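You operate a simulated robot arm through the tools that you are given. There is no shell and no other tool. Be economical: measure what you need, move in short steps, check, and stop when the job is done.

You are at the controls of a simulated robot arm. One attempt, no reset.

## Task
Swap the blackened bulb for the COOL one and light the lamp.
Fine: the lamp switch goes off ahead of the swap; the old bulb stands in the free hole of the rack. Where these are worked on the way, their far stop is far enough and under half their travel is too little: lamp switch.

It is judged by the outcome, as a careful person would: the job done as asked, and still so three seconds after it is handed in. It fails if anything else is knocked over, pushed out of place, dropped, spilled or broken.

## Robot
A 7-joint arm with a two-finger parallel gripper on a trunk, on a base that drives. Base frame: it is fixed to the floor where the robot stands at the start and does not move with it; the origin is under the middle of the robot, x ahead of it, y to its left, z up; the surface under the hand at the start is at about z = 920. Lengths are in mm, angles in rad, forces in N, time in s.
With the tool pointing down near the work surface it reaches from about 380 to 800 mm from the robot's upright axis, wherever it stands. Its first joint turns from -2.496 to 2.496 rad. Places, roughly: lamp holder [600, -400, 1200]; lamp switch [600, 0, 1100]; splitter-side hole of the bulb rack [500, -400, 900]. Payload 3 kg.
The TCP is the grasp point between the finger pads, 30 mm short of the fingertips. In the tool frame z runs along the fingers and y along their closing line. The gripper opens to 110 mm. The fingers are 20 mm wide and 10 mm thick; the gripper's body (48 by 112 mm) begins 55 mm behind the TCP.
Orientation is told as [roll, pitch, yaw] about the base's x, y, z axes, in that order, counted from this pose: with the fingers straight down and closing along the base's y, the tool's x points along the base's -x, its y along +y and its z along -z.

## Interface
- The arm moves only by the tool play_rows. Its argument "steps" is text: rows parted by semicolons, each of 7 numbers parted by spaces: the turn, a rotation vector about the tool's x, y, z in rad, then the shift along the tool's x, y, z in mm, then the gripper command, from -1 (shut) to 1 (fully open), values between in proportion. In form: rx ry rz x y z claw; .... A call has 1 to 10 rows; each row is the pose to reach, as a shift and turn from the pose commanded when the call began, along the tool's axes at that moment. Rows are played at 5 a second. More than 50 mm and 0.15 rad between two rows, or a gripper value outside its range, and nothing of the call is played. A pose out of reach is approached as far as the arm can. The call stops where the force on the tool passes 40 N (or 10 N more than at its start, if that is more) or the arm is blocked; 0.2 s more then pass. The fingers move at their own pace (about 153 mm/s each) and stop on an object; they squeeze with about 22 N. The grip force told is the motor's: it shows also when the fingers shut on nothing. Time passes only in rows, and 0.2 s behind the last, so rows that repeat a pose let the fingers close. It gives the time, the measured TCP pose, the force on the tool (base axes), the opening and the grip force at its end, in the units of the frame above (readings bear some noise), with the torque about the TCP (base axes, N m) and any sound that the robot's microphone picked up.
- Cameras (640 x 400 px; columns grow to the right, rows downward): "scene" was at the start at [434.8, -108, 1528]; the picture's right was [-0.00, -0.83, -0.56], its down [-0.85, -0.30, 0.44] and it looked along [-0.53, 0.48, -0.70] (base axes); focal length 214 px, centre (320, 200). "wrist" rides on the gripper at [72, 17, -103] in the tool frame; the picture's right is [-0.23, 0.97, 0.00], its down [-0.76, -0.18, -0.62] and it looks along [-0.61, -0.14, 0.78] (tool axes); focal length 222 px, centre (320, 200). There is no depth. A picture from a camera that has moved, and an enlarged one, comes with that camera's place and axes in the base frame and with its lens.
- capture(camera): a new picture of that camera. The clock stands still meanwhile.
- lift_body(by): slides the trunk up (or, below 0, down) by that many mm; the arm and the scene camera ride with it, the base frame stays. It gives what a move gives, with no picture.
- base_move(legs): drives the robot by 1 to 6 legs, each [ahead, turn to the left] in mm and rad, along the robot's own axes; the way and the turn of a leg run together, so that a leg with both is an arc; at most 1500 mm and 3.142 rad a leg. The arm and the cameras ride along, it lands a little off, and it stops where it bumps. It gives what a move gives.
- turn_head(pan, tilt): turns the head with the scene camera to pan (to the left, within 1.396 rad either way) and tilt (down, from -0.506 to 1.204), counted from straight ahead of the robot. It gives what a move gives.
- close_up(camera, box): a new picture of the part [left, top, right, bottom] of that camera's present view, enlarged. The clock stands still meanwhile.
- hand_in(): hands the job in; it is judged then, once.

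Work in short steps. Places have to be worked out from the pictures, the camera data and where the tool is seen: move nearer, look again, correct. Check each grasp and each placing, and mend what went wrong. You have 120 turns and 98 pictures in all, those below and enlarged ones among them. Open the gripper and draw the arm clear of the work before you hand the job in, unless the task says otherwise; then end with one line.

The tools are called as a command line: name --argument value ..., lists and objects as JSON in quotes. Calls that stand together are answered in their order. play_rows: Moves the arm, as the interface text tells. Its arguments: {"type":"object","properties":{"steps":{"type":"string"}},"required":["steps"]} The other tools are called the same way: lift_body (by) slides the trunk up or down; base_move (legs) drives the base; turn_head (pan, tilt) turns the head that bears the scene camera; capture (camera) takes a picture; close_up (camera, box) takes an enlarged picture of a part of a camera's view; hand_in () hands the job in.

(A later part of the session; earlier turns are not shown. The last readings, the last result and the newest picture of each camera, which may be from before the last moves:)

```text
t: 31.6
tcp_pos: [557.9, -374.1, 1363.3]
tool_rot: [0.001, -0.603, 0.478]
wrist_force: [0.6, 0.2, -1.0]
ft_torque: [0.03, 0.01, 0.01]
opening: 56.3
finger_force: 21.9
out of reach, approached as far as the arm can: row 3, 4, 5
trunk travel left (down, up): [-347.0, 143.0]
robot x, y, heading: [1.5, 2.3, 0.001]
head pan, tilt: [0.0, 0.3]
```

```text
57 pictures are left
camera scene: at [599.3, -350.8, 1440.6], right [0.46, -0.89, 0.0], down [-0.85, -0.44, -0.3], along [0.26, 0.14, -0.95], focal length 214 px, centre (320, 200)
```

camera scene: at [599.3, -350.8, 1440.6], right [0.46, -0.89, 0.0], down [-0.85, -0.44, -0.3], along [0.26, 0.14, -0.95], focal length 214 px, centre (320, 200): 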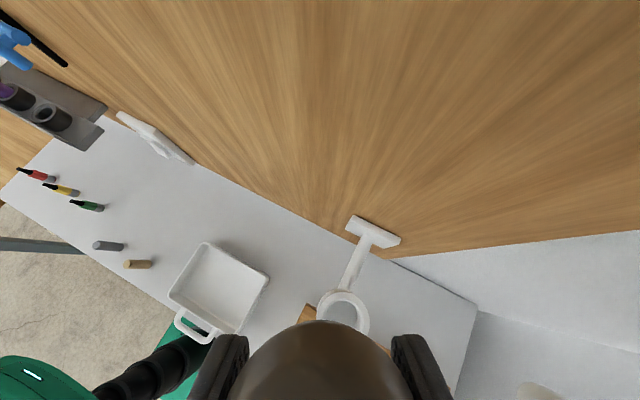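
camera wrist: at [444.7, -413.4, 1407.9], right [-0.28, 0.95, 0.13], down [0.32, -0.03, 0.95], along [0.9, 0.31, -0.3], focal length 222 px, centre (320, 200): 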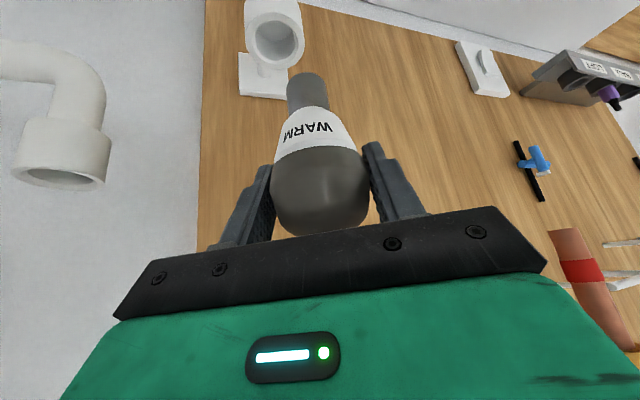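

The old bulb is out; its base bottom is roughly 80 mm below the grasp. I pull back toward the rack's x while turning the yaw back to 0.

play_rows --steps "0.068 0 0.0988 17.5 1.4 -12 -1; 0.136 0 0.1975 35 2.8 -24 -1; 0.204 0 0.296 52.5 4.2 -36 -1; 0.271 0 0.393 70 5.7 -48 -1; 0.271 0 0.393 70 5.7 -48 -1"

lift_body --by -250

capture --camera "wrist"

capture --camera "scene"

```text
t: 32.8
tcp_pos: [478.9, -408.5, 1364.0]
tool_rot: [-0.003, -0.604, 0.003]
wrist_force: [-0.9, 0.6, -0.3]
ft_torque: [-0.01, 0.03, -0.01]
opening: 56.4
finger_force: 21.8
trunk travel left (down, up): [-347.0, 143.0]
robot x, y, heading: [-0.2, 0.5, -0.005]
head pan, tilt: [0.0, 0.3]
```

```text
t: 35.4
tcp_pos: [479.9, -408.4, 1113.7]
tool_rot: [0.0, -0.603, 0.002]
wrist_force: [-0.2, 0.1, -0.1]
ft_torque: [-0.01, 0.02, -0.02]
opening: 56.9
finger_force: 22.2
trunk travel left (down, up): [-97.0, 393.0]
robot x, y, heading: [1.5, 2.5, 0.001]
head pan, tilt: [0.0, 0.3]
```

```text
56 pictures are left
camera wrist: at [361.2, -391.8, 1157.8], right [0.19, 0.97, 0.13], down [0.27, -0.18, 0.95], along [0.94, -0.14, -0.3], focal length 222 px, centre (320, 200)
```

wrist: 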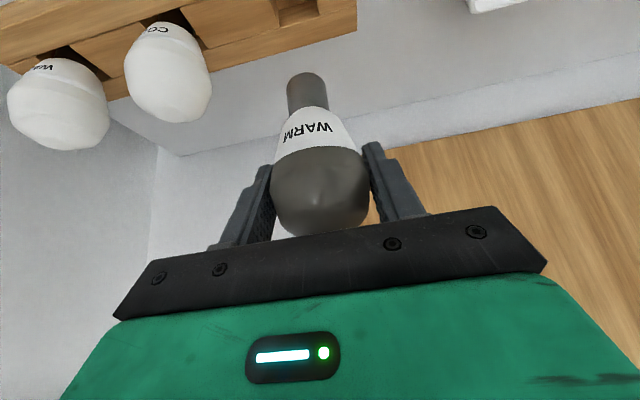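

```text
55 pictures are left
camera scene: at [526.7, -407.0, 1190.5], right [0.0, -1.0, 0.0], down [-0.95, 0.0, -0.3], along [0.3, 0.0, -0.95], focal length 214 px, centre (320, 200)
```

scene: 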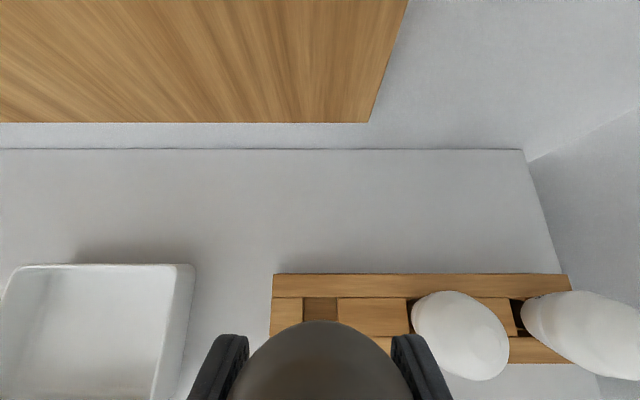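

The hole centre works out at (480,−407.5), about 34 mm square, and the bulb base (≈27 mm) hangs over it. I lower 65 mm by trunk and check before the insertion.

lift_body --by -65

capture --camera "wrist"

capture --camera "scene"

```text
t: 36.4
tcp_pos: [480.1, -408.0, 1048.9]
tool_rot: [0.0, -0.604, 0.0]
wrist_force: [-0.6, 1.1, -0.7]
ft_torque: [-0.02, 0.01, 0.06]
opening: 56.6
finger_force: 22.7
trunk travel left (down, up): [-32.0, 458.0]
robot x, y, heading: [-1.6, -1.1, -0.002]
head pan, tilt: [0.0, 0.3]
```

```text
54 pictures are left
camera wrist: at [361.2, -391.7, 1092.8], right [0.19, 0.97, 0.13], down [0.27, -0.18, 0.95], along [0.94, -0.14, -0.3], focal length 222 px, centre (320, 200)
```

wrist: 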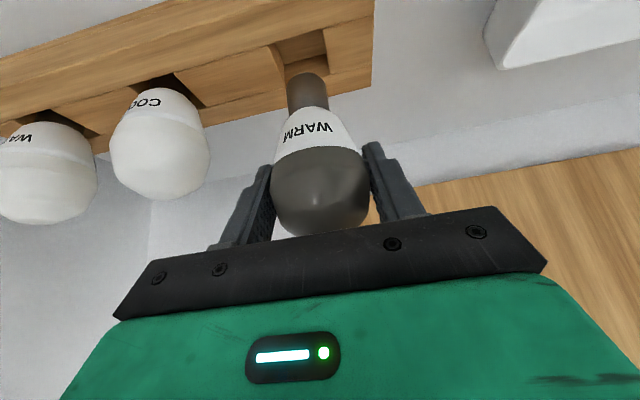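

```text
53 pictures are left
camera scene: at [526.7, -407.0, 1125.5], right [0.0, -1.0, 0.0], down [-0.95, 0.0, -0.3], along [0.3, 0.0, -0.95], focal length 214 px, centre (320, 200)
```

scene: 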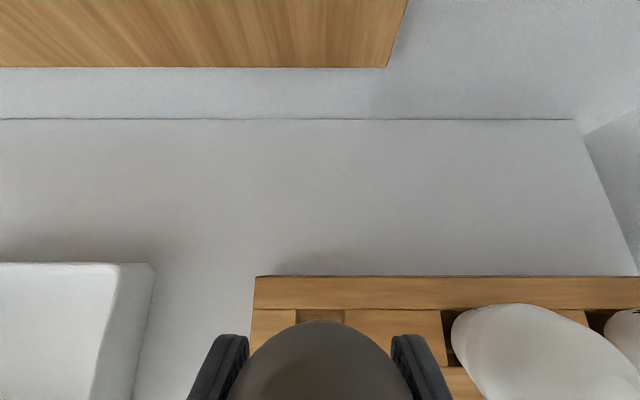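

close_up --camera "wrist" --box '[240, 10, 380, 130]'

```text
3.33 times, centred on (310, 70) of wrist
camera zoom: at [361.2, -391.7, 1092.8], right [0.19, 0.97, 0.13], down [0.27, -0.18, 0.95], along [0.94, -0.14, -0.3], focal length 740 px, centre (353, 633)
```

zoom: 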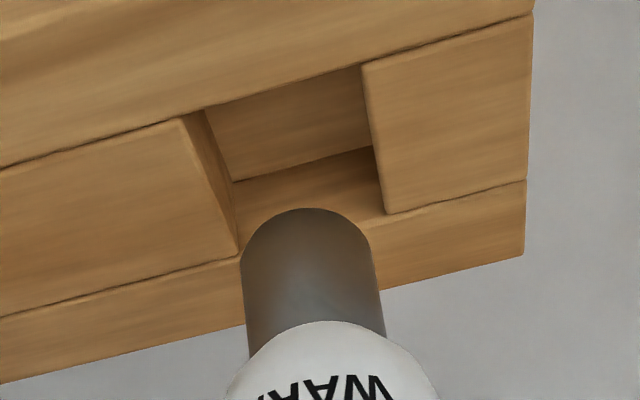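

Triangulated rack top z ≈ 948, hole at (480,−407.5): aligned. I lower the bulb into the hole with the arm, slowly.

play_rows --steps "0 0 0 4.5 0.5 6.6 -1; 0 0 0 9.1 0.5 13.2 -1; 0 0 0 13.6 0.5 19.8 -1; 0 0 0 18.2 0.5 26.3 -1; 0 0 0 22.7 0.5 32.9 -1; 0 0 0 26.1 0.5 37.9 -1; 0 0 0 28.4 0.5 41.2 -1; 0 0 0 28.4 0.5 41.2 -1"

capture --camera "wrist"

```text
t: 38.2
tcp_pos: [479.3, -409.1, 998.9]
tool_rot: [-0.002, -0.607, 0.004]
wrist_force: [1.5, -0.9, 15.9]
ft_torque: [-0.01, -0.03, -0.02]
opening: 56.8
finger_force: 22.0
trunk travel left (down, up): [-32.0, 458.0]
robot x, y, heading: [-0.6, 2.4, -0.002]
head pan, tilt: [0.0, 0.3]
```

```text
51 pictures are left
camera wrist: at [360.9, -391.6, 1043.6], right [0.19, 0.97, 0.13], down [0.27, -0.18, 0.95], along [0.94, -0.14, -0.3], focal length 222 px, centre (320, 200)
```

wrist: 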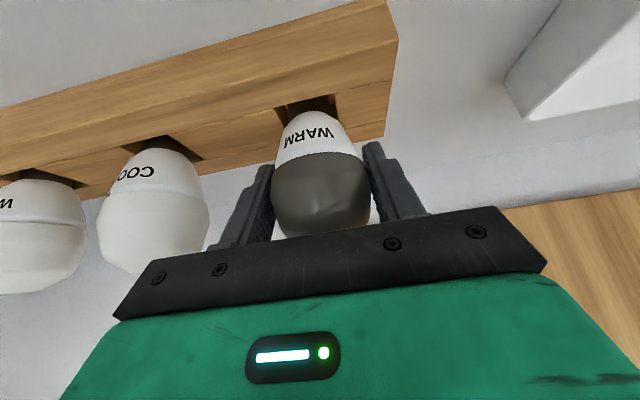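

Contact at 16 N with the neck down at the rack: it seems seated. I open slightly and look.

play_rows --steps "0 0 0 0 0 0 0.3; 0 0 0 0 0 0 0.3; 0 0 0 0 0 0 0.3"

close_up --camera "wrist" --box '[60, 60, 420, 285]'

```text
t: 39.0
tcp_pos: [479.4, -407.9, 997.8]
tool_rot: [-0.002, -0.602, 0.001]
wrist_force: [-0.6, 0.8, -0.5]
ft_torque: [0.0, 0.01, 0.03]
opening: 71.6
finger_force: 0.1
trunk travel left (down, up): [-32.0, 458.0]
robot x, y, heading: [0.3, 1.1, -0.001]
head pan, tilt: [0.0, 0.3]
```

```text
1.78 times, centred on (240, 172) of wrist
camera zoom: at [361.4, -391.9, 1042.6], right [0.18, 0.97, 0.13], down [0.27, -0.18, 0.95], along [0.94, -0.14, -0.3], focal length 395 px, centre (462, 249)
```

zoom: 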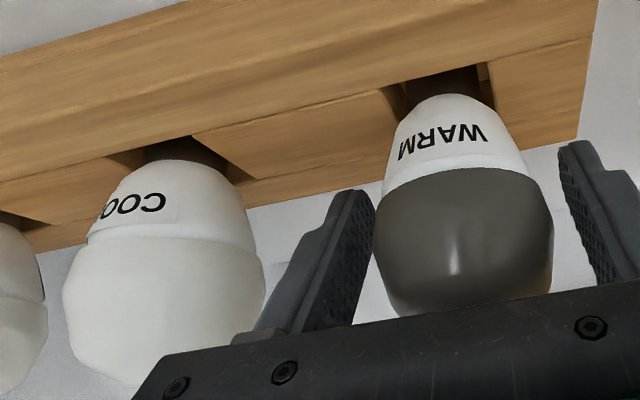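

The old bulb stands in the hole, free of the fingers. I withdraw back along the fingers, then shift over to before the COOL bulb.

play_rows --steps "0 0 0 0 0 -30 0.35; 0 0 0 0 0 -60 0.4; 0 0 0 0 0 -100 0.45; 0 0 0 0 -35 -100 0.45; 0 0 0 0 -70 -100 0.45; 0 0 0 0 -105 -100 0.45; 0 0 0 0 -105 -100 0.45"

capture --camera "wrist"

capture --camera "scene"

```text
t: 40.6
tcp_pos: [425.3, -513.6, 1078.9]
tool_rot: [0.001, -0.603, 0.003]
wrist_force: [-0.8, -1.1, -0.7]
ft_torque: [0.06, -0.13, 0.06]
opening: 79.9
finger_force: 0.2
trunk travel left (down, up): [-32.0, 458.0]
robot x, y, heading: [3.0, 1.4, 0.004]
head pan, tilt: [0.0, 0.3]
```

```text
49 pictures are left
camera wrist: at [305.6, -496.6, 1123.3], right [0.18, 0.97, 0.13], down [0.28, -0.18, 0.94], along [0.94, -0.14, -0.3], focal length 222 px, centre (320, 200)
```

wrist: 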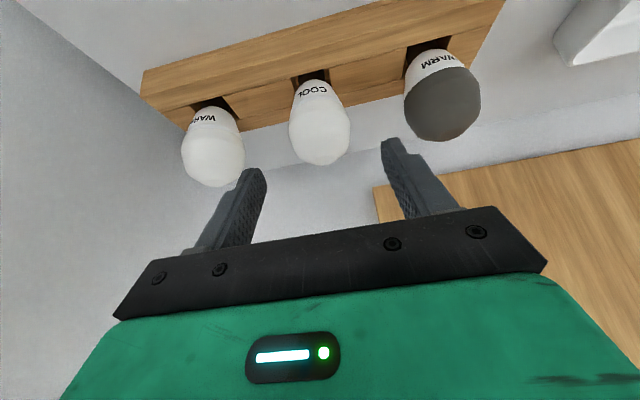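

```text
48 pictures are left
camera scene: at [471.2, -511.7, 1155.6], right [0.0, -1.0, 0.0], down [-0.95, 0.0, -0.3], along [0.3, 0.0, -0.95], focal length 214 px, centre (320, 200)
```

scene: 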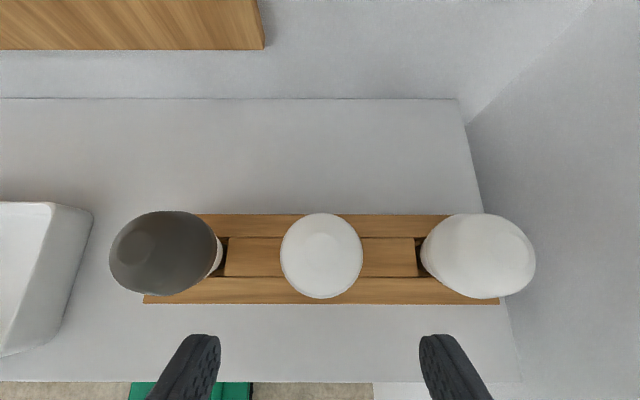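

COOL globe axis at (480,−512.5). I slide along the fingers onto it and close.

play_rows --steps "0 0 0 0.6 1 32 0.45; 0 0 0 1.2 1 64 0.45; 0 0 0 2 1 85 0.45; 0 0 0 2 1 99 0.45; 0 0 0 2 1 99 0.45; 0 0 0 2 1 99 -1; 0 0 0 2 1 99 -1; 0 0 0 2 1 99 -1"

capture --camera "wrist"

```text
t: 42.4
tcp_pos: [478.6, -511.7, 998.6]
tool_rot: [0.001, -0.604, 0.002]
wrist_force: [1.0, -0.3, 2.4]
ft_torque: [0.03, -0.06, 0.0]
opening: 56.3
finger_force: 21.7
trunk travel left (down, up): [-32.0, 458.0]
robot x, y, heading: [1.2, 0.6, -0.0]
head pan, tilt: [0.0, 0.3]
```

```text
47 pictures are left
camera wrist: at [359.5, -495.1, 1042.0], right [0.19, 0.97, 0.13], down [0.27, -0.18, 0.95], along [0.94, -0.14, -0.3], focal length 222 px, centre (320, 200)
```

wrist: 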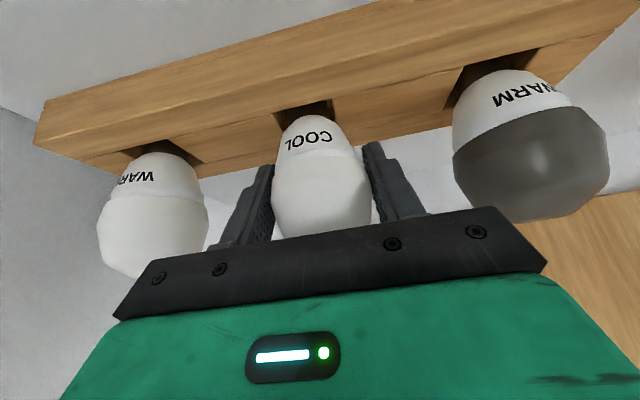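

COOL is gripped, its label at the same place in the hand as the old one's. I lift it straight out by the trunk.

lift_body --by 60

capture --camera "wrist"

```text
t: 43.4
tcp_pos: [479.1, -512.6, 1057.0]
tool_rot: [-0.001, -0.602, 0.002]
wrist_force: [0.4, 1.0, 0.4]
ft_torque: [-0.01, 0.01, 0.01]
opening: 56.5
finger_force: 21.7
trunk travel left (down, up): [-92.0, 398.0]
robot x, y, heading: [0.1, 3.8, -0.004]
head pan, tilt: [0.0, 0.3]
```

```text
46 pictures are left
camera wrist: at [359.8, -495.1, 1101.7], right [0.19, 0.97, 0.13], down [0.27, -0.18, 0.95], along [0.94, -0.14, -0.3], focal length 222 px, centre (320, 200)
```

wrist: 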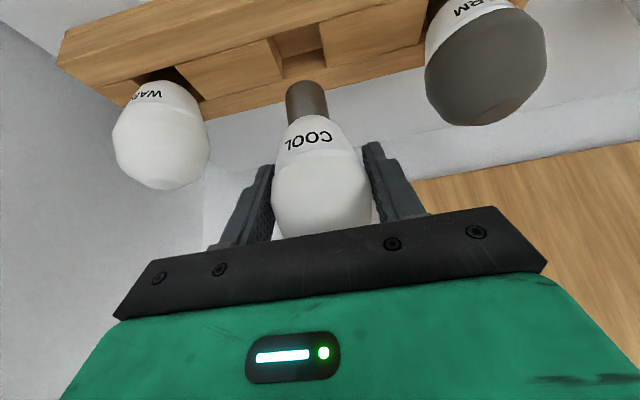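

COOL is out of the rack. I raise the trunk so that its base will clear the cup (rim about z 1250).

lift_body --by 330

play_rows --steps "-0.068 0 -0.0988 0 30 0 -1; -0.136 0 -0.1975 0 60 0 -1; -0.204 0 -0.296 0 90 0 -1; -0.271 0 -0.394 0 125 0 -1; -0.271 0 -0.394 -20 125 14 -1; -0.271 0 -0.394 -20 125 14 -1"

capture --camera "scene"

```text
t: 46.7
tcp_pos: [478.5, -512.5, 1386.4]
tool_rot: [0.0, -0.604, 0.001]
wrist_force: [0.7, -0.7, -1.3]
ft_torque: [0.02, 0.01, 0.0]
opening: 56.4
finger_force: 22.2
trunk travel left (down, up): [-422.0, 68.0]
robot x, y, heading: [-2.1, 0.1, -0.002]
head pan, tilt: [0.0, 0.3]
```

```text
t: 48.1
tcp_pos: [502.4, -387.4, 1385.3]
tool_rot: [0.0, -0.603, 0.482]
wrist_force: [0.4, 0.3, 0.3]
ft_torque: [0.02, 0.02, 0.0]
opening: 56.5
finger_force: 22.1
trunk travel left (down, up): [-422.0, 68.0]
robot x, y, heading: [1.8, 0.8, 0.001]
head pan, tilt: [0.0, 0.3]
```

```text
45 pictures are left
camera scene: at [544.4, -363.9, 1462.4], right [0.46, -0.89, 0.0], down [-0.85, -0.44, -0.3], along [0.26, 0.14, -0.95], focal length 214 px, centre (320, 200)
```

scene: 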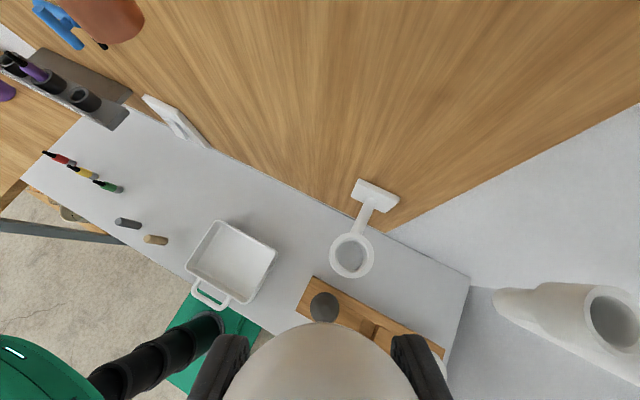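

close_up --camera "scene" --box '[320, 222, 384, 286]'

capture --camera "wrist"

```text
6.25 times, centred on (352, 254) of scene
camera zoom: at [544.4, -363.9, 1462.4], right [0.46, -0.89, 0.0], down [-0.85, -0.44, -0.3], along [0.26, 0.14, -0.95], focal length 1340 px, centre (120, -138)
```

zoom: 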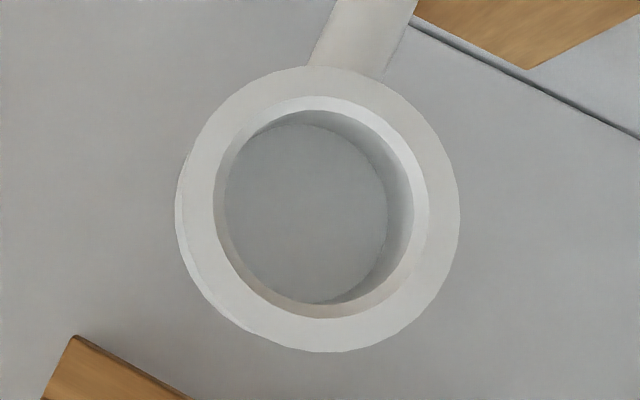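

```text
43 pictures are left
camera wrist: at [389.8, -426.6, 1429.9], right [-0.28, 0.95, 0.13], down [0.33, -0.03, 0.95], along [0.9, 0.31, -0.3], focal length 222 px, centre (320, 200)
```

wrist: 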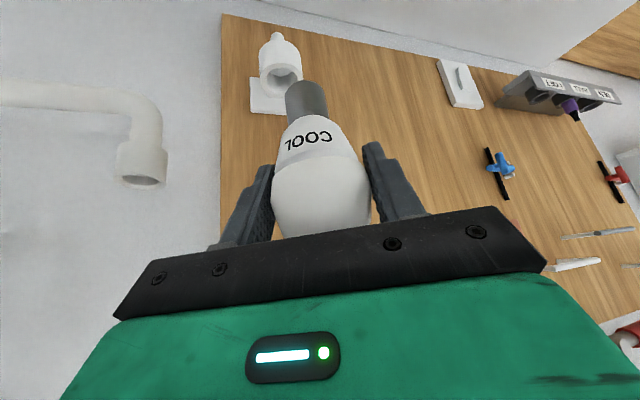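

The cup axis is at about (567.5,−386), inner bore ≈32 mm against the ≈27 mm base, no angular slots seen from above. I move over it with the base still clear.

play_rows --steps "0 0 0 -12.1 -9.7 16.5 -1; 0 0 0 -24.2 -19.5 33 -1; 0 0 0 -36.4 -29.2 49.4 -1; 0 0 0 -36.4 -29.2 49.4 -1"

capture --camera "wrist"

capture --camera "scene"

```text
t: 48.6
tcp_pos: [517.6, -390.9, 1381.4]
tool_rot: [-0.002, -0.607, 0.48]
wrist_force: [-35.9, -0.8, -6.2]
ft_torque: [-0.1, -5.21, 1.77]
opening: 56.6
finger_force: 21.8
trunk travel left (down, up): [-422.0, 68.0]
robot x, y, heading: [-0.7, 2.8, -0.0]
head pan, tilt: [0.0, 0.3]
stopped in row 2: the force on the tool passed its limit at 57 N (the readings are from after the stop); the commanded pose is now the measured one
```

```text
42 pictures are left
camera wrist: at [404.2, -429.4, 1425.3], right [-0.28, 0.95, 0.13], down [0.32, -0.03, 0.95], along [0.9, 0.31, -0.3], focal length 222 px, centre (320, 200)
```

wrist: 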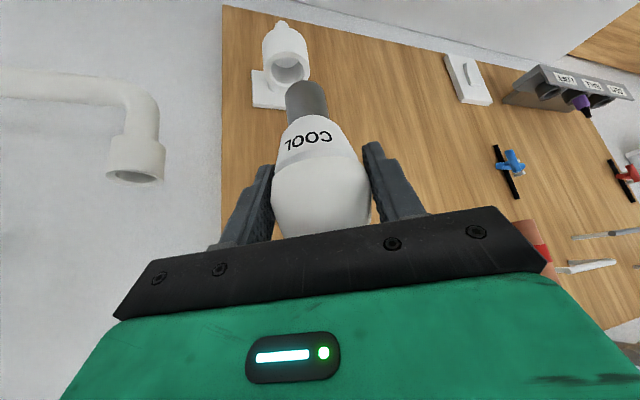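

```text
41 pictures are left
camera scene: at [557.3, -365.6, 1458.1], right [0.47, -0.88, -0.01], down [-0.85, -0.45, -0.29], along [0.25, 0.15, -0.96], focal length 214 px, centre (320, 200)
```

scene: 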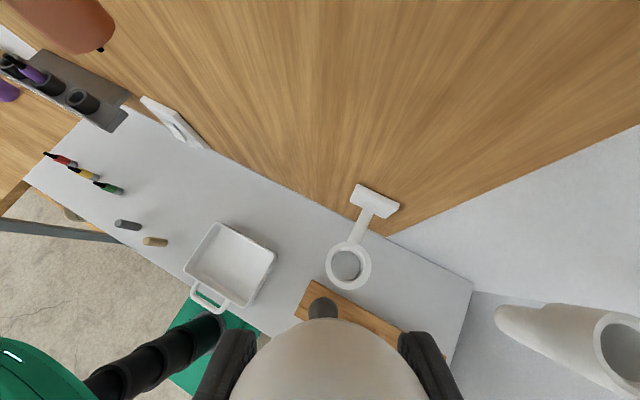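

Something 145 mm above the grasp, at about (·,−342,1526), was hit: that is the blue valve handle's place. I back off at once and look up at the handle.

play_rows --steps "0 0 0 16 7 -14 -1; 0 0 0 28 10 -24 -1; 0 0 0 28 10 -24 -1"

turn_head --pan 0.3 --tilt -0.5

capture --camera "scene"

```text
t: 49.4
tcp_pos: [487.9, -396.8, 1382.1]
tool_rot: [0.0, -0.603, 0.48]
wrist_force: [0.4, 0.2, 0.4]
ft_torque: [0.01, -0.01, 0.03]
opening: 56.5
finger_force: 21.8
trunk travel left (down, up): [-422.0, 68.0]
robot x, y, heading: [1.7, -2.1, -0.003]
head pan, tilt: [0.0, 0.3]
```

```text
t: 50.5
tcp_pos: [485.2, -400.0, 1375.9]
tool_rot: [0.008, -0.589, 0.475]
wrist_force: [-31.0, 6.5, -93.5]
ft_torque: [-6.73, 0.24, 2.32]
opening: 56.4
finger_force: 21.7
trunk travel left (down, up): [-422.0, 68.0]
robot x, y, heading: [-1.0, 1.3, -0.003]
head pan, tilt: [0.3, -0.499]
```

```text
40 pictures are left
camera scene: at [551.0, -341.7, 1500.3], right [0.58, -0.78, -0.24], down [-0.58, -0.19, -0.79], along [0.57, 0.6, -0.56], focal length 214 px, centre (320, 200)
```

scene: 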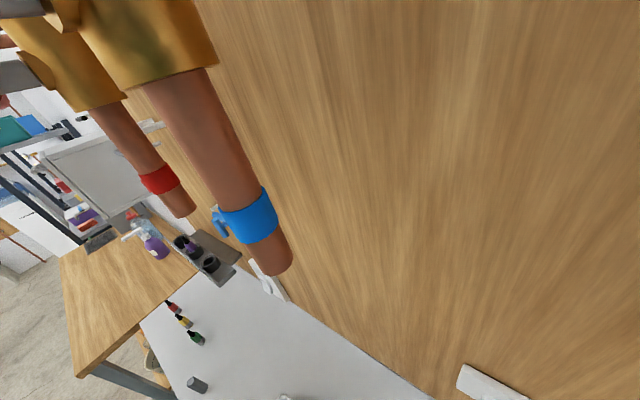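

The head itself is a solid body and now presses under the handle (93 N). I turn it back the way it came.

turn_head --pan 0.0 --tilt 0.3

```text
t: 51.6
tcp_pos: [487.9, -396.6, 1383.8]
tool_rot: [-0.002, -0.604, 0.482]
wrist_force: [0.4, 0.3, -1.1]
ft_torque: [0.01, 0.02, 0.0]
opening: 56.6
finger_force: 21.9
trunk travel left (down, up): [-422.0, 68.0]
robot x, y, heading: [1.8, -0.3, 0.002]
head pan, tilt: [0.0, 0.3]
```

Force is gone. I draw back and down away from the pipes before looking at the valve again.

play_rows --steps "0.068 0 0.0988 17.3 11 -11.9 -1; 0.136 0 0.1975 34.6 22 -23.8 -1; 0.204 0 0.296 51.9 33 -35.7 -1; 0.271 0 0.393 69 44 -47.6 -1; 0.271 0 0.393 69 44 -47.6 -1"

lift_body --by -70

turn_head --pan 0.2 --tilt -0.5

capture --camera "scene"

```text
t: 52.8
tcp_pos: [392.8, -396.6, 1383.8]
tool_rot: [-0.002, -0.605, 0.004]
wrist_force: [1.1, -0.9, -0.6]
ft_torque: [-0.03, -0.01, 0.02]
opening: 56.5
finger_force: 22.1
trunk travel left (down, up): [-422.0, 68.0]
robot x, y, heading: [1.0, 2.4, -0.003]
head pan, tilt: [0.0, 0.3]
```

```text
t: 53.9
tcp_pos: [392.6, -396.3, 1313.3]
tool_rot: [-0.001, -0.604, 0.005]
wrist_force: [0.5, 0.4, 0.0]
ft_torque: [-0.03, 0.0, 0.0]
opening: 56.6
finger_force: 22.3
trunk travel left (down, up): [-352.0, 138.0]
robot x, y, heading: [1.1, 1.3, -0.0]
head pan, tilt: [0.0, 0.3]
```

```text
t: 55.0
tcp_pos: [391.8, -395.4, 1312.6]
tool_rot: [-0.002, -0.603, 0.004]
wrist_force: [0.2, 0.2, -0.4]
ft_torque: [0.0, 0.0, 0.01]
opening: 56.3
finger_force: 21.9
trunk travel left (down, up): [-352.0, 138.0]
robot x, y, heading: [-1.4, 2.3, 0.004]
head pan, tilt: [0.201, -0.499]
```

```text
39 pictures are left
camera scene: at [479.2, -381.5, 1451.0], right [0.12, -0.98, -0.16], down [-0.46, 0.09, -0.88], along [0.88, 0.18, -0.44], focal length 214 px, centre (320, 200)
```

scene: 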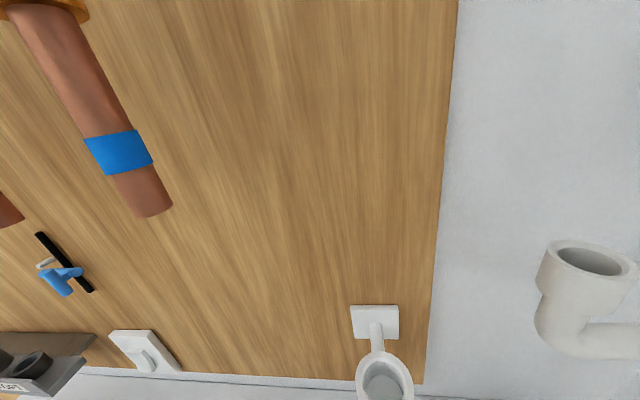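

The handle is out of frame. I swing to the right side, away from the fixtures, and raise a bit to view the valve sidelong.

play_rows --steps "0 0 0 0 -40 0 -1; 0 0 0 0 -80 0 -1; 0 0 0 0 -120 0 -1; 0 0 0 0 -150 0 -1; 0 0 0 0 -150 0 -1"

lift_body --by 40

turn_head --pan 1.0 --tilt -0.5

capture --camera "scene"

```text
t: 56.2
tcp_pos: [394.0, -547.1, 1312.9]
tool_rot: [0.0, -0.605, 0.006]
wrist_force: [-0.6, -0.6, -0.7]
ft_torque: [0.04, -0.01, 0.01]
opening: 56.6
finger_force: 22.1
trunk travel left (down, up): [-352.0, 138.0]
robot x, y, heading: [0.7, -0.2, -0.002]
head pan, tilt: [0.201, -0.499]
```

```text
t: 57.1
tcp_pos: [395.6, -547.5, 1354.0]
tool_rot: [-0.001, -0.604, 0.004]
wrist_force: [0.8, 0.7, 0.4]
ft_torque: [-0.01, 0.03, 0.01]
opening: 56.6
finger_force: 21.8
trunk travel left (down, up): [-392.0, 98.0]
robot x, y, heading: [-0.4, -2.7, 0.003]
head pan, tilt: [0.201, -0.499]
```

```text
t: 58.2
tcp_pos: [394.9, -547.4, 1353.3]
tool_rot: [0.001, -0.603, 0.004]
wrist_force: [0.1, -1.2, -0.8]
ft_torque: [-0.04, -0.02, -0.02]
opening: 56.3
finger_force: 22.3
trunk travel left (down, up): [-392.0, 98.0]
robot x, y, heading: [1.6, -1.1, -0.002]
head pan, tilt: [1.0, -0.499]
```

```text
38 pictures are left
camera scene: at [465.1, -489.0, 1515.9], right [0.48, -0.54, -0.69], down [-0.58, 0.4, -0.71], along [0.66, 0.74, -0.12], focal length 214 px, centre (320, 200)
```

scene: 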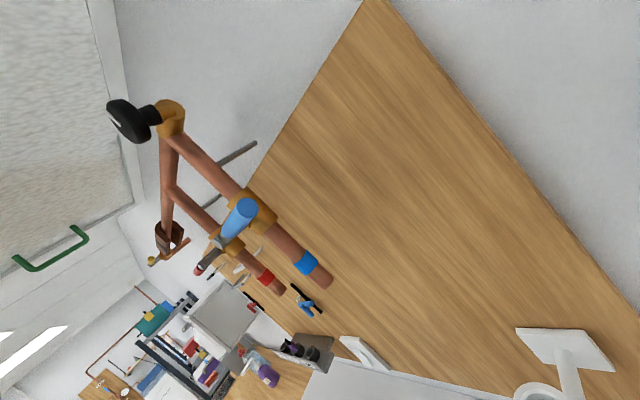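

The blue handle still lies along y at x ≈ 536, z ≈ 1530 as before: not displaced. The cup must be approached lower (TCP ≤ 1355). I restore the head and go to a staging pose before the lamp at z ≈ 1350, yaw 0.48.

turn_head --pan 0.0 --tilt 0.3

play_rows --steps "-0.068 0 -0.0988 -15 37 11.5 -1; -0.136 0 -0.1975 -30 74 23 -1; -0.204 0 -0.296 -45 111 34 -1; -0.271 0 -0.394 -61 147 45.6 -1; -0.271 0 -0.394 -61 147 45.6 -1"

close_up --camera "wrist" --box '[210, 0, 410, 240]'

```text
t: 59.5
tcp_pos: [395.0, -546.8, 1354.3]
tool_rot: [-0.001, -0.604, 0.003]
wrist_force: [0.1, -0.4, 0.7]
ft_torque: [0.03, -0.02, -0.04]
opening: 56.5
finger_force: 22.7
trunk travel left (down, up): [-392.0, 98.0]
robot x, y, heading: [0.8, -2.2, 0.001]
head pan, tilt: [0.0, 0.3]
```

```text
t: 60.7
tcp_pos: [471.5, -402.6, 1352.2]
tool_rot: [-0.002, -0.604, 0.484]
wrist_force: [-1.2, -0.1, -0.7]
ft_torque: [0.01, -0.03, 0.01]
opening: 56.3
finger_force: 21.8
trunk travel left (down, up): [-392.0, 98.0]
robot x, y, heading: [-1.3, -0.5, 0.001]
head pan, tilt: [0.0, 0.3]
```

```text
1.67 times, centred on (310, 120) of wrist
camera zoom: at [358.6, -441.6, 1397.5], right [-0.29, 0.95, 0.13], down [0.32, -0.03, 0.95], along [0.9, 0.31, -0.3], focal length 370 px, centre (337, 333)
```

zoom: 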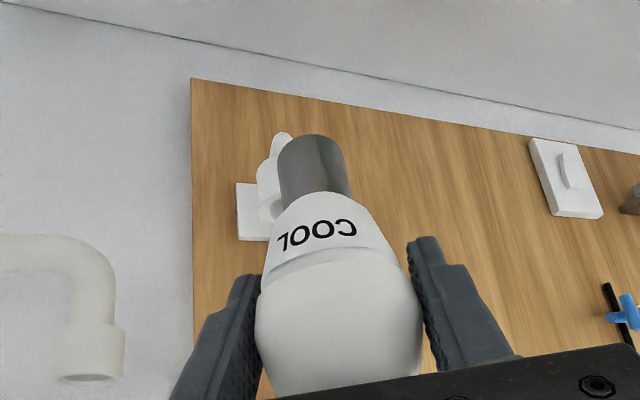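

The bulb still sits upright in the hand. I move forward over the cup at z ≈ 1346 in small rows.

play_rows --steps "0 0 0 -12.1 -5.1 9.6 -1; 0 0 0 -24.2 -10.2 19.1 -1; 0 0 0 -36.3 -15.3 28.7 -1; 0 0 0 -48.4 -20.4 38.2 -1; 0 0 0 -60.5 -25.4 47.8 -1; 0 0 0 -72.6 -30.5 57.3 -1; 0 0 0 -72.6 -30.5 57.3 -1"

capture --camera "wrist"

capture --camera "scene"

```text
t: 62.3
tcp_pos: [567.0, -384.1, 1345.0]
tool_rot: [-0.001, -0.602, 0.481]
wrist_force: [0.0, -0.3, -0.6]
ft_torque: [-0.02, 0.04, -0.01]
opening: 56.6
finger_force: 21.8
trunk travel left (down, up): [-392.0, 98.0]
robot x, y, heading: [-2.2, 0.4, -0.0]
head pan, tilt: [0.0, 0.3]
```

```text
36 pictures are left
camera wrist: at [453.8, -423.9, 1389.0], right [-0.29, 0.95, 0.13], down [0.32, -0.03, 0.95], along [0.9, 0.31, -0.3], focal length 222 px, centre (320, 200)
```

wrist: 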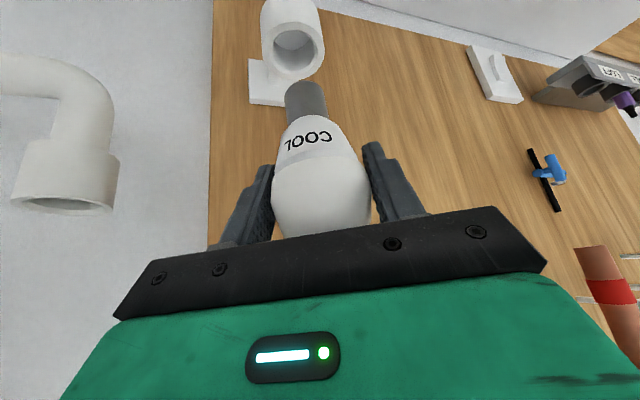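

```text
35 pictures are left
camera scene: at [608.3, -361.0, 1421.5], right [0.46, -0.89, 0.0], down [-0.85, -0.44, -0.3], along [0.26, 0.14, -0.95], focal length 214 px, centre (320, 200)
```

scene: 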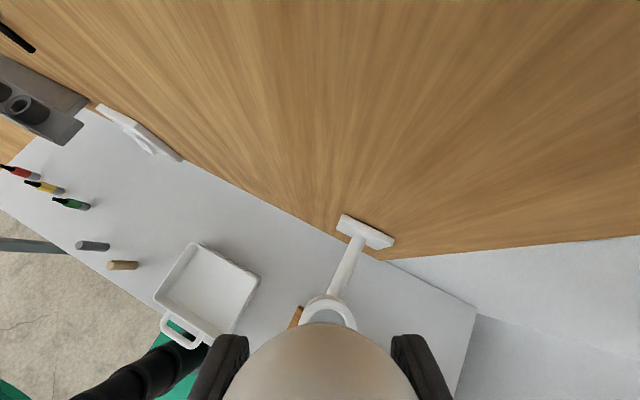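

close_up --camera "wrist" --box '[250, 0, 350, 125]'

close_up --camera "scene" --box '[280, 280, 380, 342]'

```text
3.20 times, centred on (300, 62) of wrist
camera zoom: at [453.8, -423.9, 1389.0], right [-0.29, 0.95, 0.13], down [0.32, -0.03, 0.95], along [0.9, 0.31, -0.3], focal length 711 px, centre (384, 640)
```

zoom: 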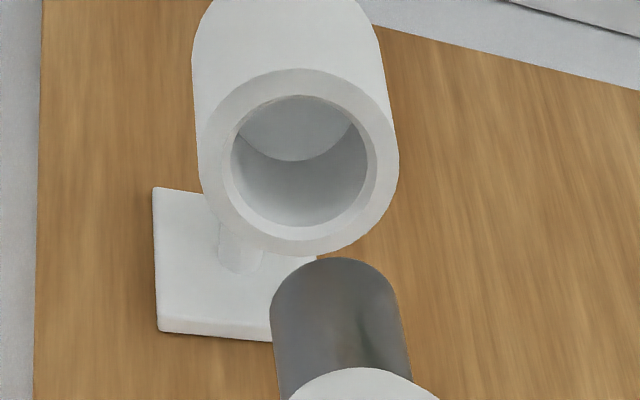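

```text
6.40 times, centred on (330, 311) of scene
camera zoom: at [608.3, -361.0, 1421.5], right [0.46, -0.89, 0.0], down [-0.85, -0.44, -0.3], along [0.26, 0.14, -0.95], focal length 1373 px, centre (256, -510)
```

zoom: 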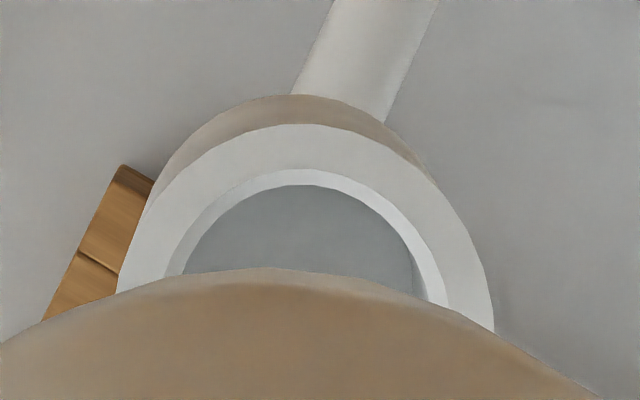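

Combining both views: cup rim at z ≈ 1235, axis (569.3,−387.5); the bulb is about 2.5 mm short in x and 3 mm high in y. I correct and lower in small rows.

play_rows --steps "0 0 0 -0.7 -3.8 0.5 -1; 0 0 0 3.8 -3.8 7.1 -1; 0 0 0 8.4 -3.8 13.7 -1; 0 0 0 12.9 -3.8 20.3 -1; 0 0 0 17.4 -3.8 26.8 -1; 0 0 0 20.8 -3.8 31.8 -1; 0 0 0 24.2 -3.8 36.7 -1; 0 0 0 24.2 -3.8 36.7 -1"

capture --camera "wrist"

```text
t: 64.1
tcp_pos: [567.8, -386.9, 1301.5]
tool_rot: [-0.001, -0.603, 0.484]
wrist_force: [-1.6, 0.3, 0.3]
ft_torque: [0.02, 0.1, 0.03]
opening: 56.3
finger_force: 22.6
trunk travel left (down, up): [-392.0, 98.0]
robot x, y, heading: [-0.8, -0.3, 0.002]
head pan, tilt: [0.0, 0.3]
```

```text
32 pictures are left
camera wrist: at [456.3, -427.4, 1345.1], right [-0.29, 0.95, 0.13], down [0.32, -0.03, 0.95], along [0.9, 0.31, -0.3], focal length 222 px, centre (320, 200)
```

wrist: 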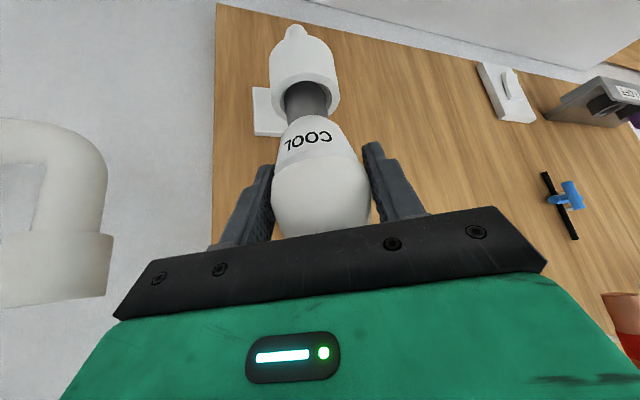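

The base is entering the bore without force. I continue down in small steps until it seats.

play_rows --steps "0 0 0 2.3 0 3.3 -1; 0 0 0 4.5 0 6.6 -1; 0 0 0 6.2 0 9.1 -1; 0 0 0 7.4 0 10.7 -1; 0 0 0 8.5 0 12.3 -1; 0 0 0 9.6 0 14 -1; 0 0 0 9.6 0 14 -1"

capture --camera "wrist"

```text
t: 65.7
tcp_pos: [569.1, -386.1, 1283.4]
tool_rot: [-0.005, -0.604, 0.482]
wrist_force: [0.4, -1.2, 9.5]
ft_torque: [-0.01, -0.07, -0.01]
opening: 56.6
finger_force: 21.7
trunk travel left (down, up): [-392.0, 98.0]
robot x, y, heading: [-1.3, -1.4, 0.003]
head pan, tilt: [0.0, 0.3]
```

```text
31 pictures are left
camera wrist: at [455.5, -426.3, 1328.5], right [-0.29, 0.95, 0.13], down [0.32, -0.03, 0.95], along [0.9, 0.31, -0.3], focal length 222 px, centre (320, 200)
```

wrist: 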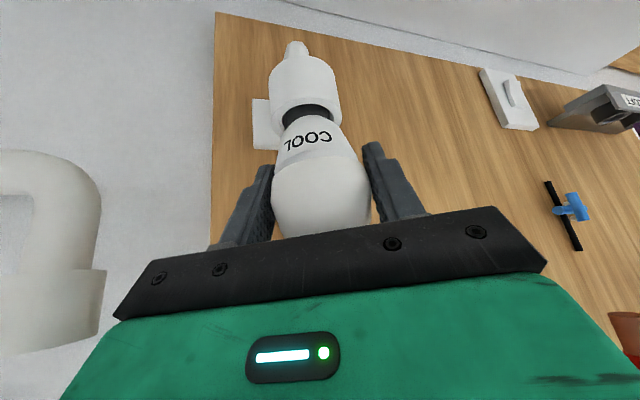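

It seats at z 1283 with 9.5 N, matching the old bulb's depth. Now I turn clockwise by 0.5 rad to lock.

play_rows --steps "0.068 0 0.0988 0 0 0 -1; 0.136 0 0.1975 0 0 0 -1; 0.204 0 0.296 0 0 0 -1; 0.272 0 0.395 0 0 0 -1; 0.29 0 0.42 0 0 0 -1; 0.29 0 0.42 0 0 0 -1"

capture --camera "wrist"

```text
t: 67.1
tcp_pos: [569.0, -387.5, 1283.4]
tool_rot: [-0.001, -0.605, -0.031]
wrist_force: [0.3, 0.8, -0.2]
ft_torque: [0.02, -0.01, 0.03]
opening: 56.4
finger_force: 22.0
trunk travel left (down, up): [-392.0, 98.0]
robot x, y, heading: [0.4, 3.2, 0.001]
head pan, tilt: [0.0, 0.3]
```

```text
30 pictures are left
camera wrist: at [450.9, -366.6, 1327.6], right [0.22, 0.97, 0.13], down [0.27, -0.18, 0.95], along [0.94, -0.17, -0.3], focal length 222 px, centre (320, 200)
```

wrist: 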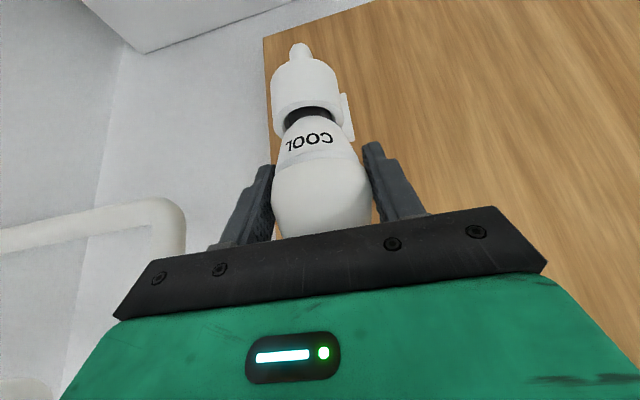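

Turned fully. I verify the lock with a gentle 6 mm lift: the bulb should stay while the fingers slide.

play_rows --steps "0 0 0 -1.7 0 -2.5 -1; 0 0 0 -3.4 0 -4.9 -1; 0 0 0 -4.5 0 -6.6 -1; 0 0 0 -4.5 0 -6.6 -1"

capture --camera "wrist"

```text
t: 68.1
tcp_pos: [568.6, -387.3, 1292.1]
tool_rot: [-0.002, -0.603, -0.028]
wrist_force: [-0.1, 0.4, -1.1]
ft_torque: [-0.01, 0.0, 0.03]
opening: 56.3
finger_force: 22.4
trunk travel left (down, up): [-392.0, 98.0]
robot x, y, heading: [1.4, 1.8, 0.001]
head pan, tilt: [0.0, 0.3]
```

```text
29 pictures are left
camera wrist: at [450.8, -366.8, 1336.1], right [0.21, 0.97, 0.13], down [0.27, -0.18, 0.95], along [0.94, -0.17, -0.3], focal length 222 px, centre (320, 200)
```

wrist: 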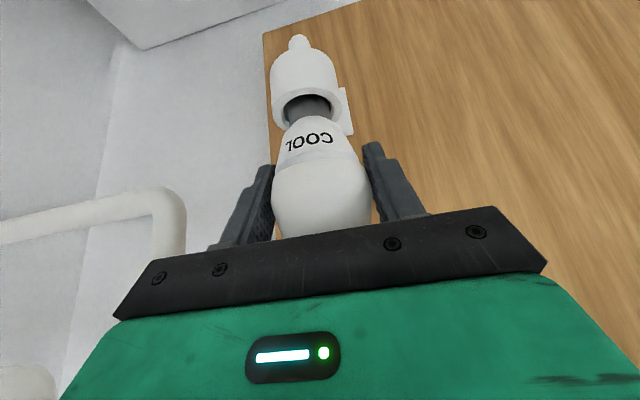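

The bulb rose with the hand, so it isn't locked yet. I turn back to the entry angle (0.48) and push down more firmly to see how deep it really goes.

play_rows --steps "-0.068 0 -0.0988 0 0 0 -1; -0.136 0 -0.1975 0 0 0 -1; -0.204 0 -0.296 0 0 0 -1; -0.272 0 -0.395 0 0 0 -1; -0.29 0 -0.42 0 0 0 -1; -0.29 0 -0.42 2.3 0 3.3 -1; -0.29 0 -0.42 4.5 0 6.6 -1; -0.29 0 -0.42 5.6 0 8.2 -1; -0.29 0 -0.42 6.2 0 9.1 -1; -0.29 0 -0.42 6.2 0 9.1 -1"

close_up --camera "wrist" --box '[250, 30, 390, 250]'

```text
t: 70.3
tcp_pos: [569.1, -387.8, 1281.9]
tool_rot: [-0.001, -0.604, 0.485]
wrist_force: [1.5, -1.4, 16.0]
ft_torque: [0.05, -0.07, 0.02]
opening: 56.5
finger_force: 21.9
trunk travel left (down, up): [-392.0, 98.0]
robot x, y, heading: [-1.3, 1.9, -0.0]
head pan, tilt: [0.0, 0.3]
```

```text
1.82 times, centred on (320, 140) of wrist
camera zoom: at [455.9, -426.4, 1325.7], right [-0.29, 0.95, 0.13], down [0.32, -0.03, 0.95], along [0.9, 0.31, -0.3], focal length 404 px, centre (320, 309)
```

zoom: 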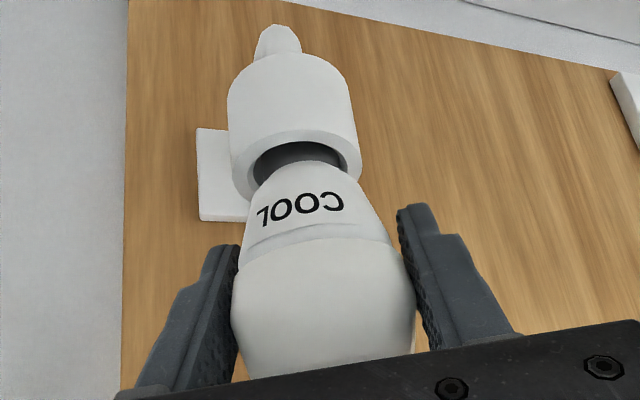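

Label height matches the old bulb's locked height within 1 mm, pressed with 16 N. I now turn clockwise while keeping this downward push, and further, to yaw ≈ −0.35.

play_rows --steps "0.068 0 0.0988 0.3 0 0.4 -1; 0.136 0 0.1975 0.6 0 0.8 -1; 0.204 0 0.296 0.6 0 0.8 -1; 0.272 0 0.395 0.8 0 1.2 -1; 0.34 0 0.494 0.8 0 1.2 -1; 0.408 0 0.593 0.8 0 1.2 -1; 0.476 0 0.691 0.8 0 1.2 -1; 0.476 0 0.691 0.8 0 1.2 -1"

capture --camera "wrist"

```text
t: 72.1
tcp_pos: [569.5, -385.7, 1278.5]
tool_rot: [0.0, -0.604, -0.359]
wrist_force: [-2.3, -0.3, 2.8]
ft_torque: [-0.01, 0.09, -0.04]
opening: 56.7
finger_force: 22.0
trunk travel left (down, up): [-392.0, 98.0]
robot x, y, heading: [0.2, -3.8, -0.003]
head pan, tilt: [0.0, 0.3]
```

```text
27 pictures are left
camera wrist: at [464.3, -329.0, 1323.3], right [0.52, 0.85, 0.13], down [0.19, -0.26, 0.95], along [0.83, -0.46, -0.3], focal length 222 px, centre (320, 200)
```

wrist: 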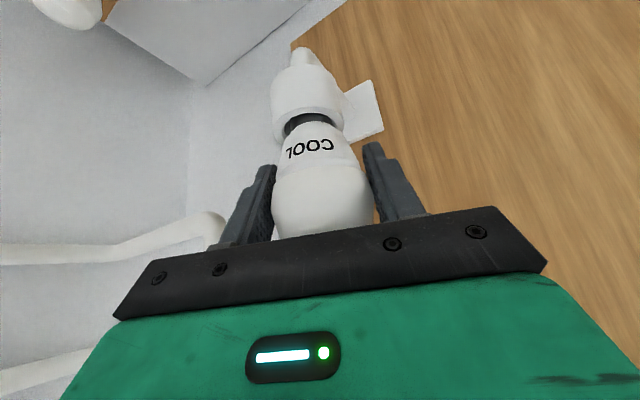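

It went down about 3 mm further while turning. I test-lift 6 mm again.

play_rows --steps "0 0 0 -1.7 0 -2.5 -1; 0 0 0 -3.4 0 -4.9 -1; 0 0 0 -4.5 0 -6.6 -1; 0 0 0 -4.5 0 -6.6 -1"

capture --camera "wrist"

```text
t: 73.1
tcp_pos: [569.5, -386.1, 1286.6]
tool_rot: [-0.002, -0.604, -0.356]
wrist_force: [0.1, 0.6, -1.3]
ft_torque: [-0.01, 0.01, 0.01]
opening: 56.5
finger_force: 21.9
trunk travel left (down, up): [-392.0, 98.0]
robot x, y, heading: [-1.3, -3.0, 0.002]
head pan, tilt: [0.0, 0.3]
```

```text
26 pictures are left
camera wrist: at [464.1, -329.0, 1331.3], right [0.52, 0.85, 0.13], down [0.19, -0.26, 0.95], along [0.83, -0.46, -0.3], focal length 222 px, centre (320, 200)
```

wrist: 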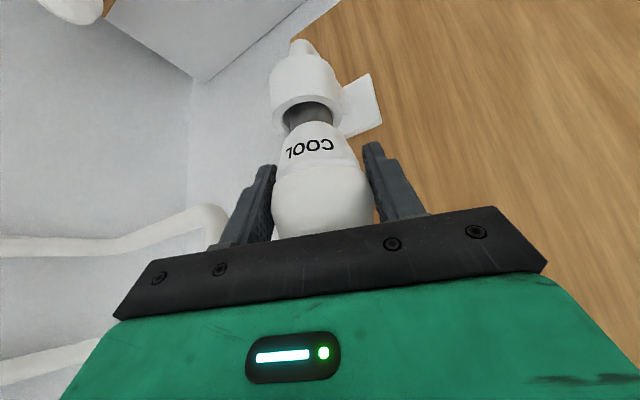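

Still not locked. To compare depth exactly I set it down at yaw 0, release it in the cup, and take the same view I had of the locked old bulb (TCP 1302).

play_rows --steps "-0.068 0 -0.0988 0 0 0 -1; -0.136 0 -0.1975 2.3 0 3.3 -1; -0.2 0 -0.293 4.5 0 6.6 -1; -0.2 0 -0.293 4.5 0 6.6 -1; -0.2 0 -0.293 4.5 0 6.6 0.3; -0.2 0 -0.293 4.5 0 6.6 0.3; -0.2 0 -0.293 -4.2 0 -6 0.3; -0.2 0 -0.293 -8.7 0 -12.6 0.3; -0.2 0 -0.293 -8.7 0 -12.6 0.3"

close_up --camera "wrist" --box '[250, 15, 370, 135]'

```text
t: 75.1
tcp_pos: [568.8, -387.6, 1301.2]
tool_rot: [-0.003, -0.604, -0.003]
wrist_force: [-0.3, 0.3, 0.0]
ft_torque: [0.01, 0.01, -0.02]
opening: 71.3
finger_force: 0.0
trunk travel left (down, up): [-392.0, 98.0]
robot x, y, heading: [-0.6, -1.3, -0.002]
head pan, tilt: [0.0, 0.3]
```

```text
3.33 times, centred on (310, 75) of wrist
camera zoom: at [450.6, -370.2, 1346.1], right [0.19, 0.97, 0.13], down [0.27, -0.18, 0.95], along [0.94, -0.14, -0.3], focal length 740 px, centre (353, 617)
```

zoom: 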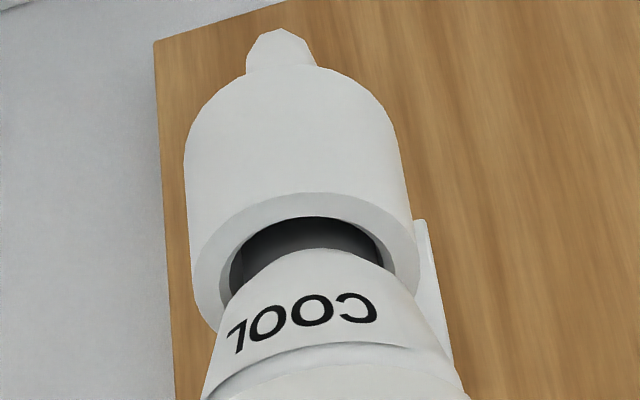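

Depth and label angle look identical to the old bulb when it was locked. I re-grip here and test-lift once more, in case it has already caught.

play_rows --steps "0 0 0 3.4 0 5 0.3; 0 0 0 6.8 0 9.9 0.3; 0 0 0 6.8 0 9.9 -1; 0 0 0 6.8 0 9.9 -1; 0 0 0 6.8 0 9.9 -1; 0 0 0 4.5 0 6.6 -1; 0 0 0 2.3 0 3.3 -1; 0 0 0 2.3 0 3.3 -1"

close_up --camera "wrist" --box '[250, 30, 390, 250]'

```text
t: 76.9
tcp_pos: [569.4, -387.2, 1297.8]
tool_rot: [-0.004, -0.605, 0.0]
wrist_force: [-0.5, -0.8, -0.7]
ft_torque: [0.02, -0.02, 0.04]
opening: 56.6
finger_force: 21.9
trunk travel left (down, up): [-392.0, 98.0]
robot x, y, heading: [-1.2, -4.9, 0.002]
head pan, tilt: [0.0, 0.3]
```

```text
1.82 times, centred on (320, 140) of wrist
camera zoom: at [450.6, -369.8, 1342.0], right [0.19, 0.97, 0.13], down [0.27, -0.18, 0.95], along [0.94, -0.14, -0.3], focal length 404 px, centre (320, 309)
```

zoom: 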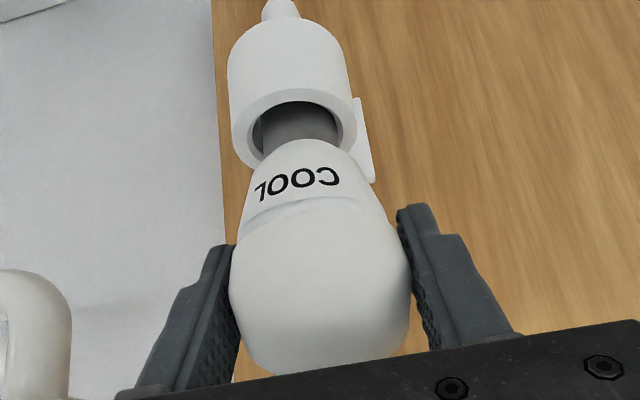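

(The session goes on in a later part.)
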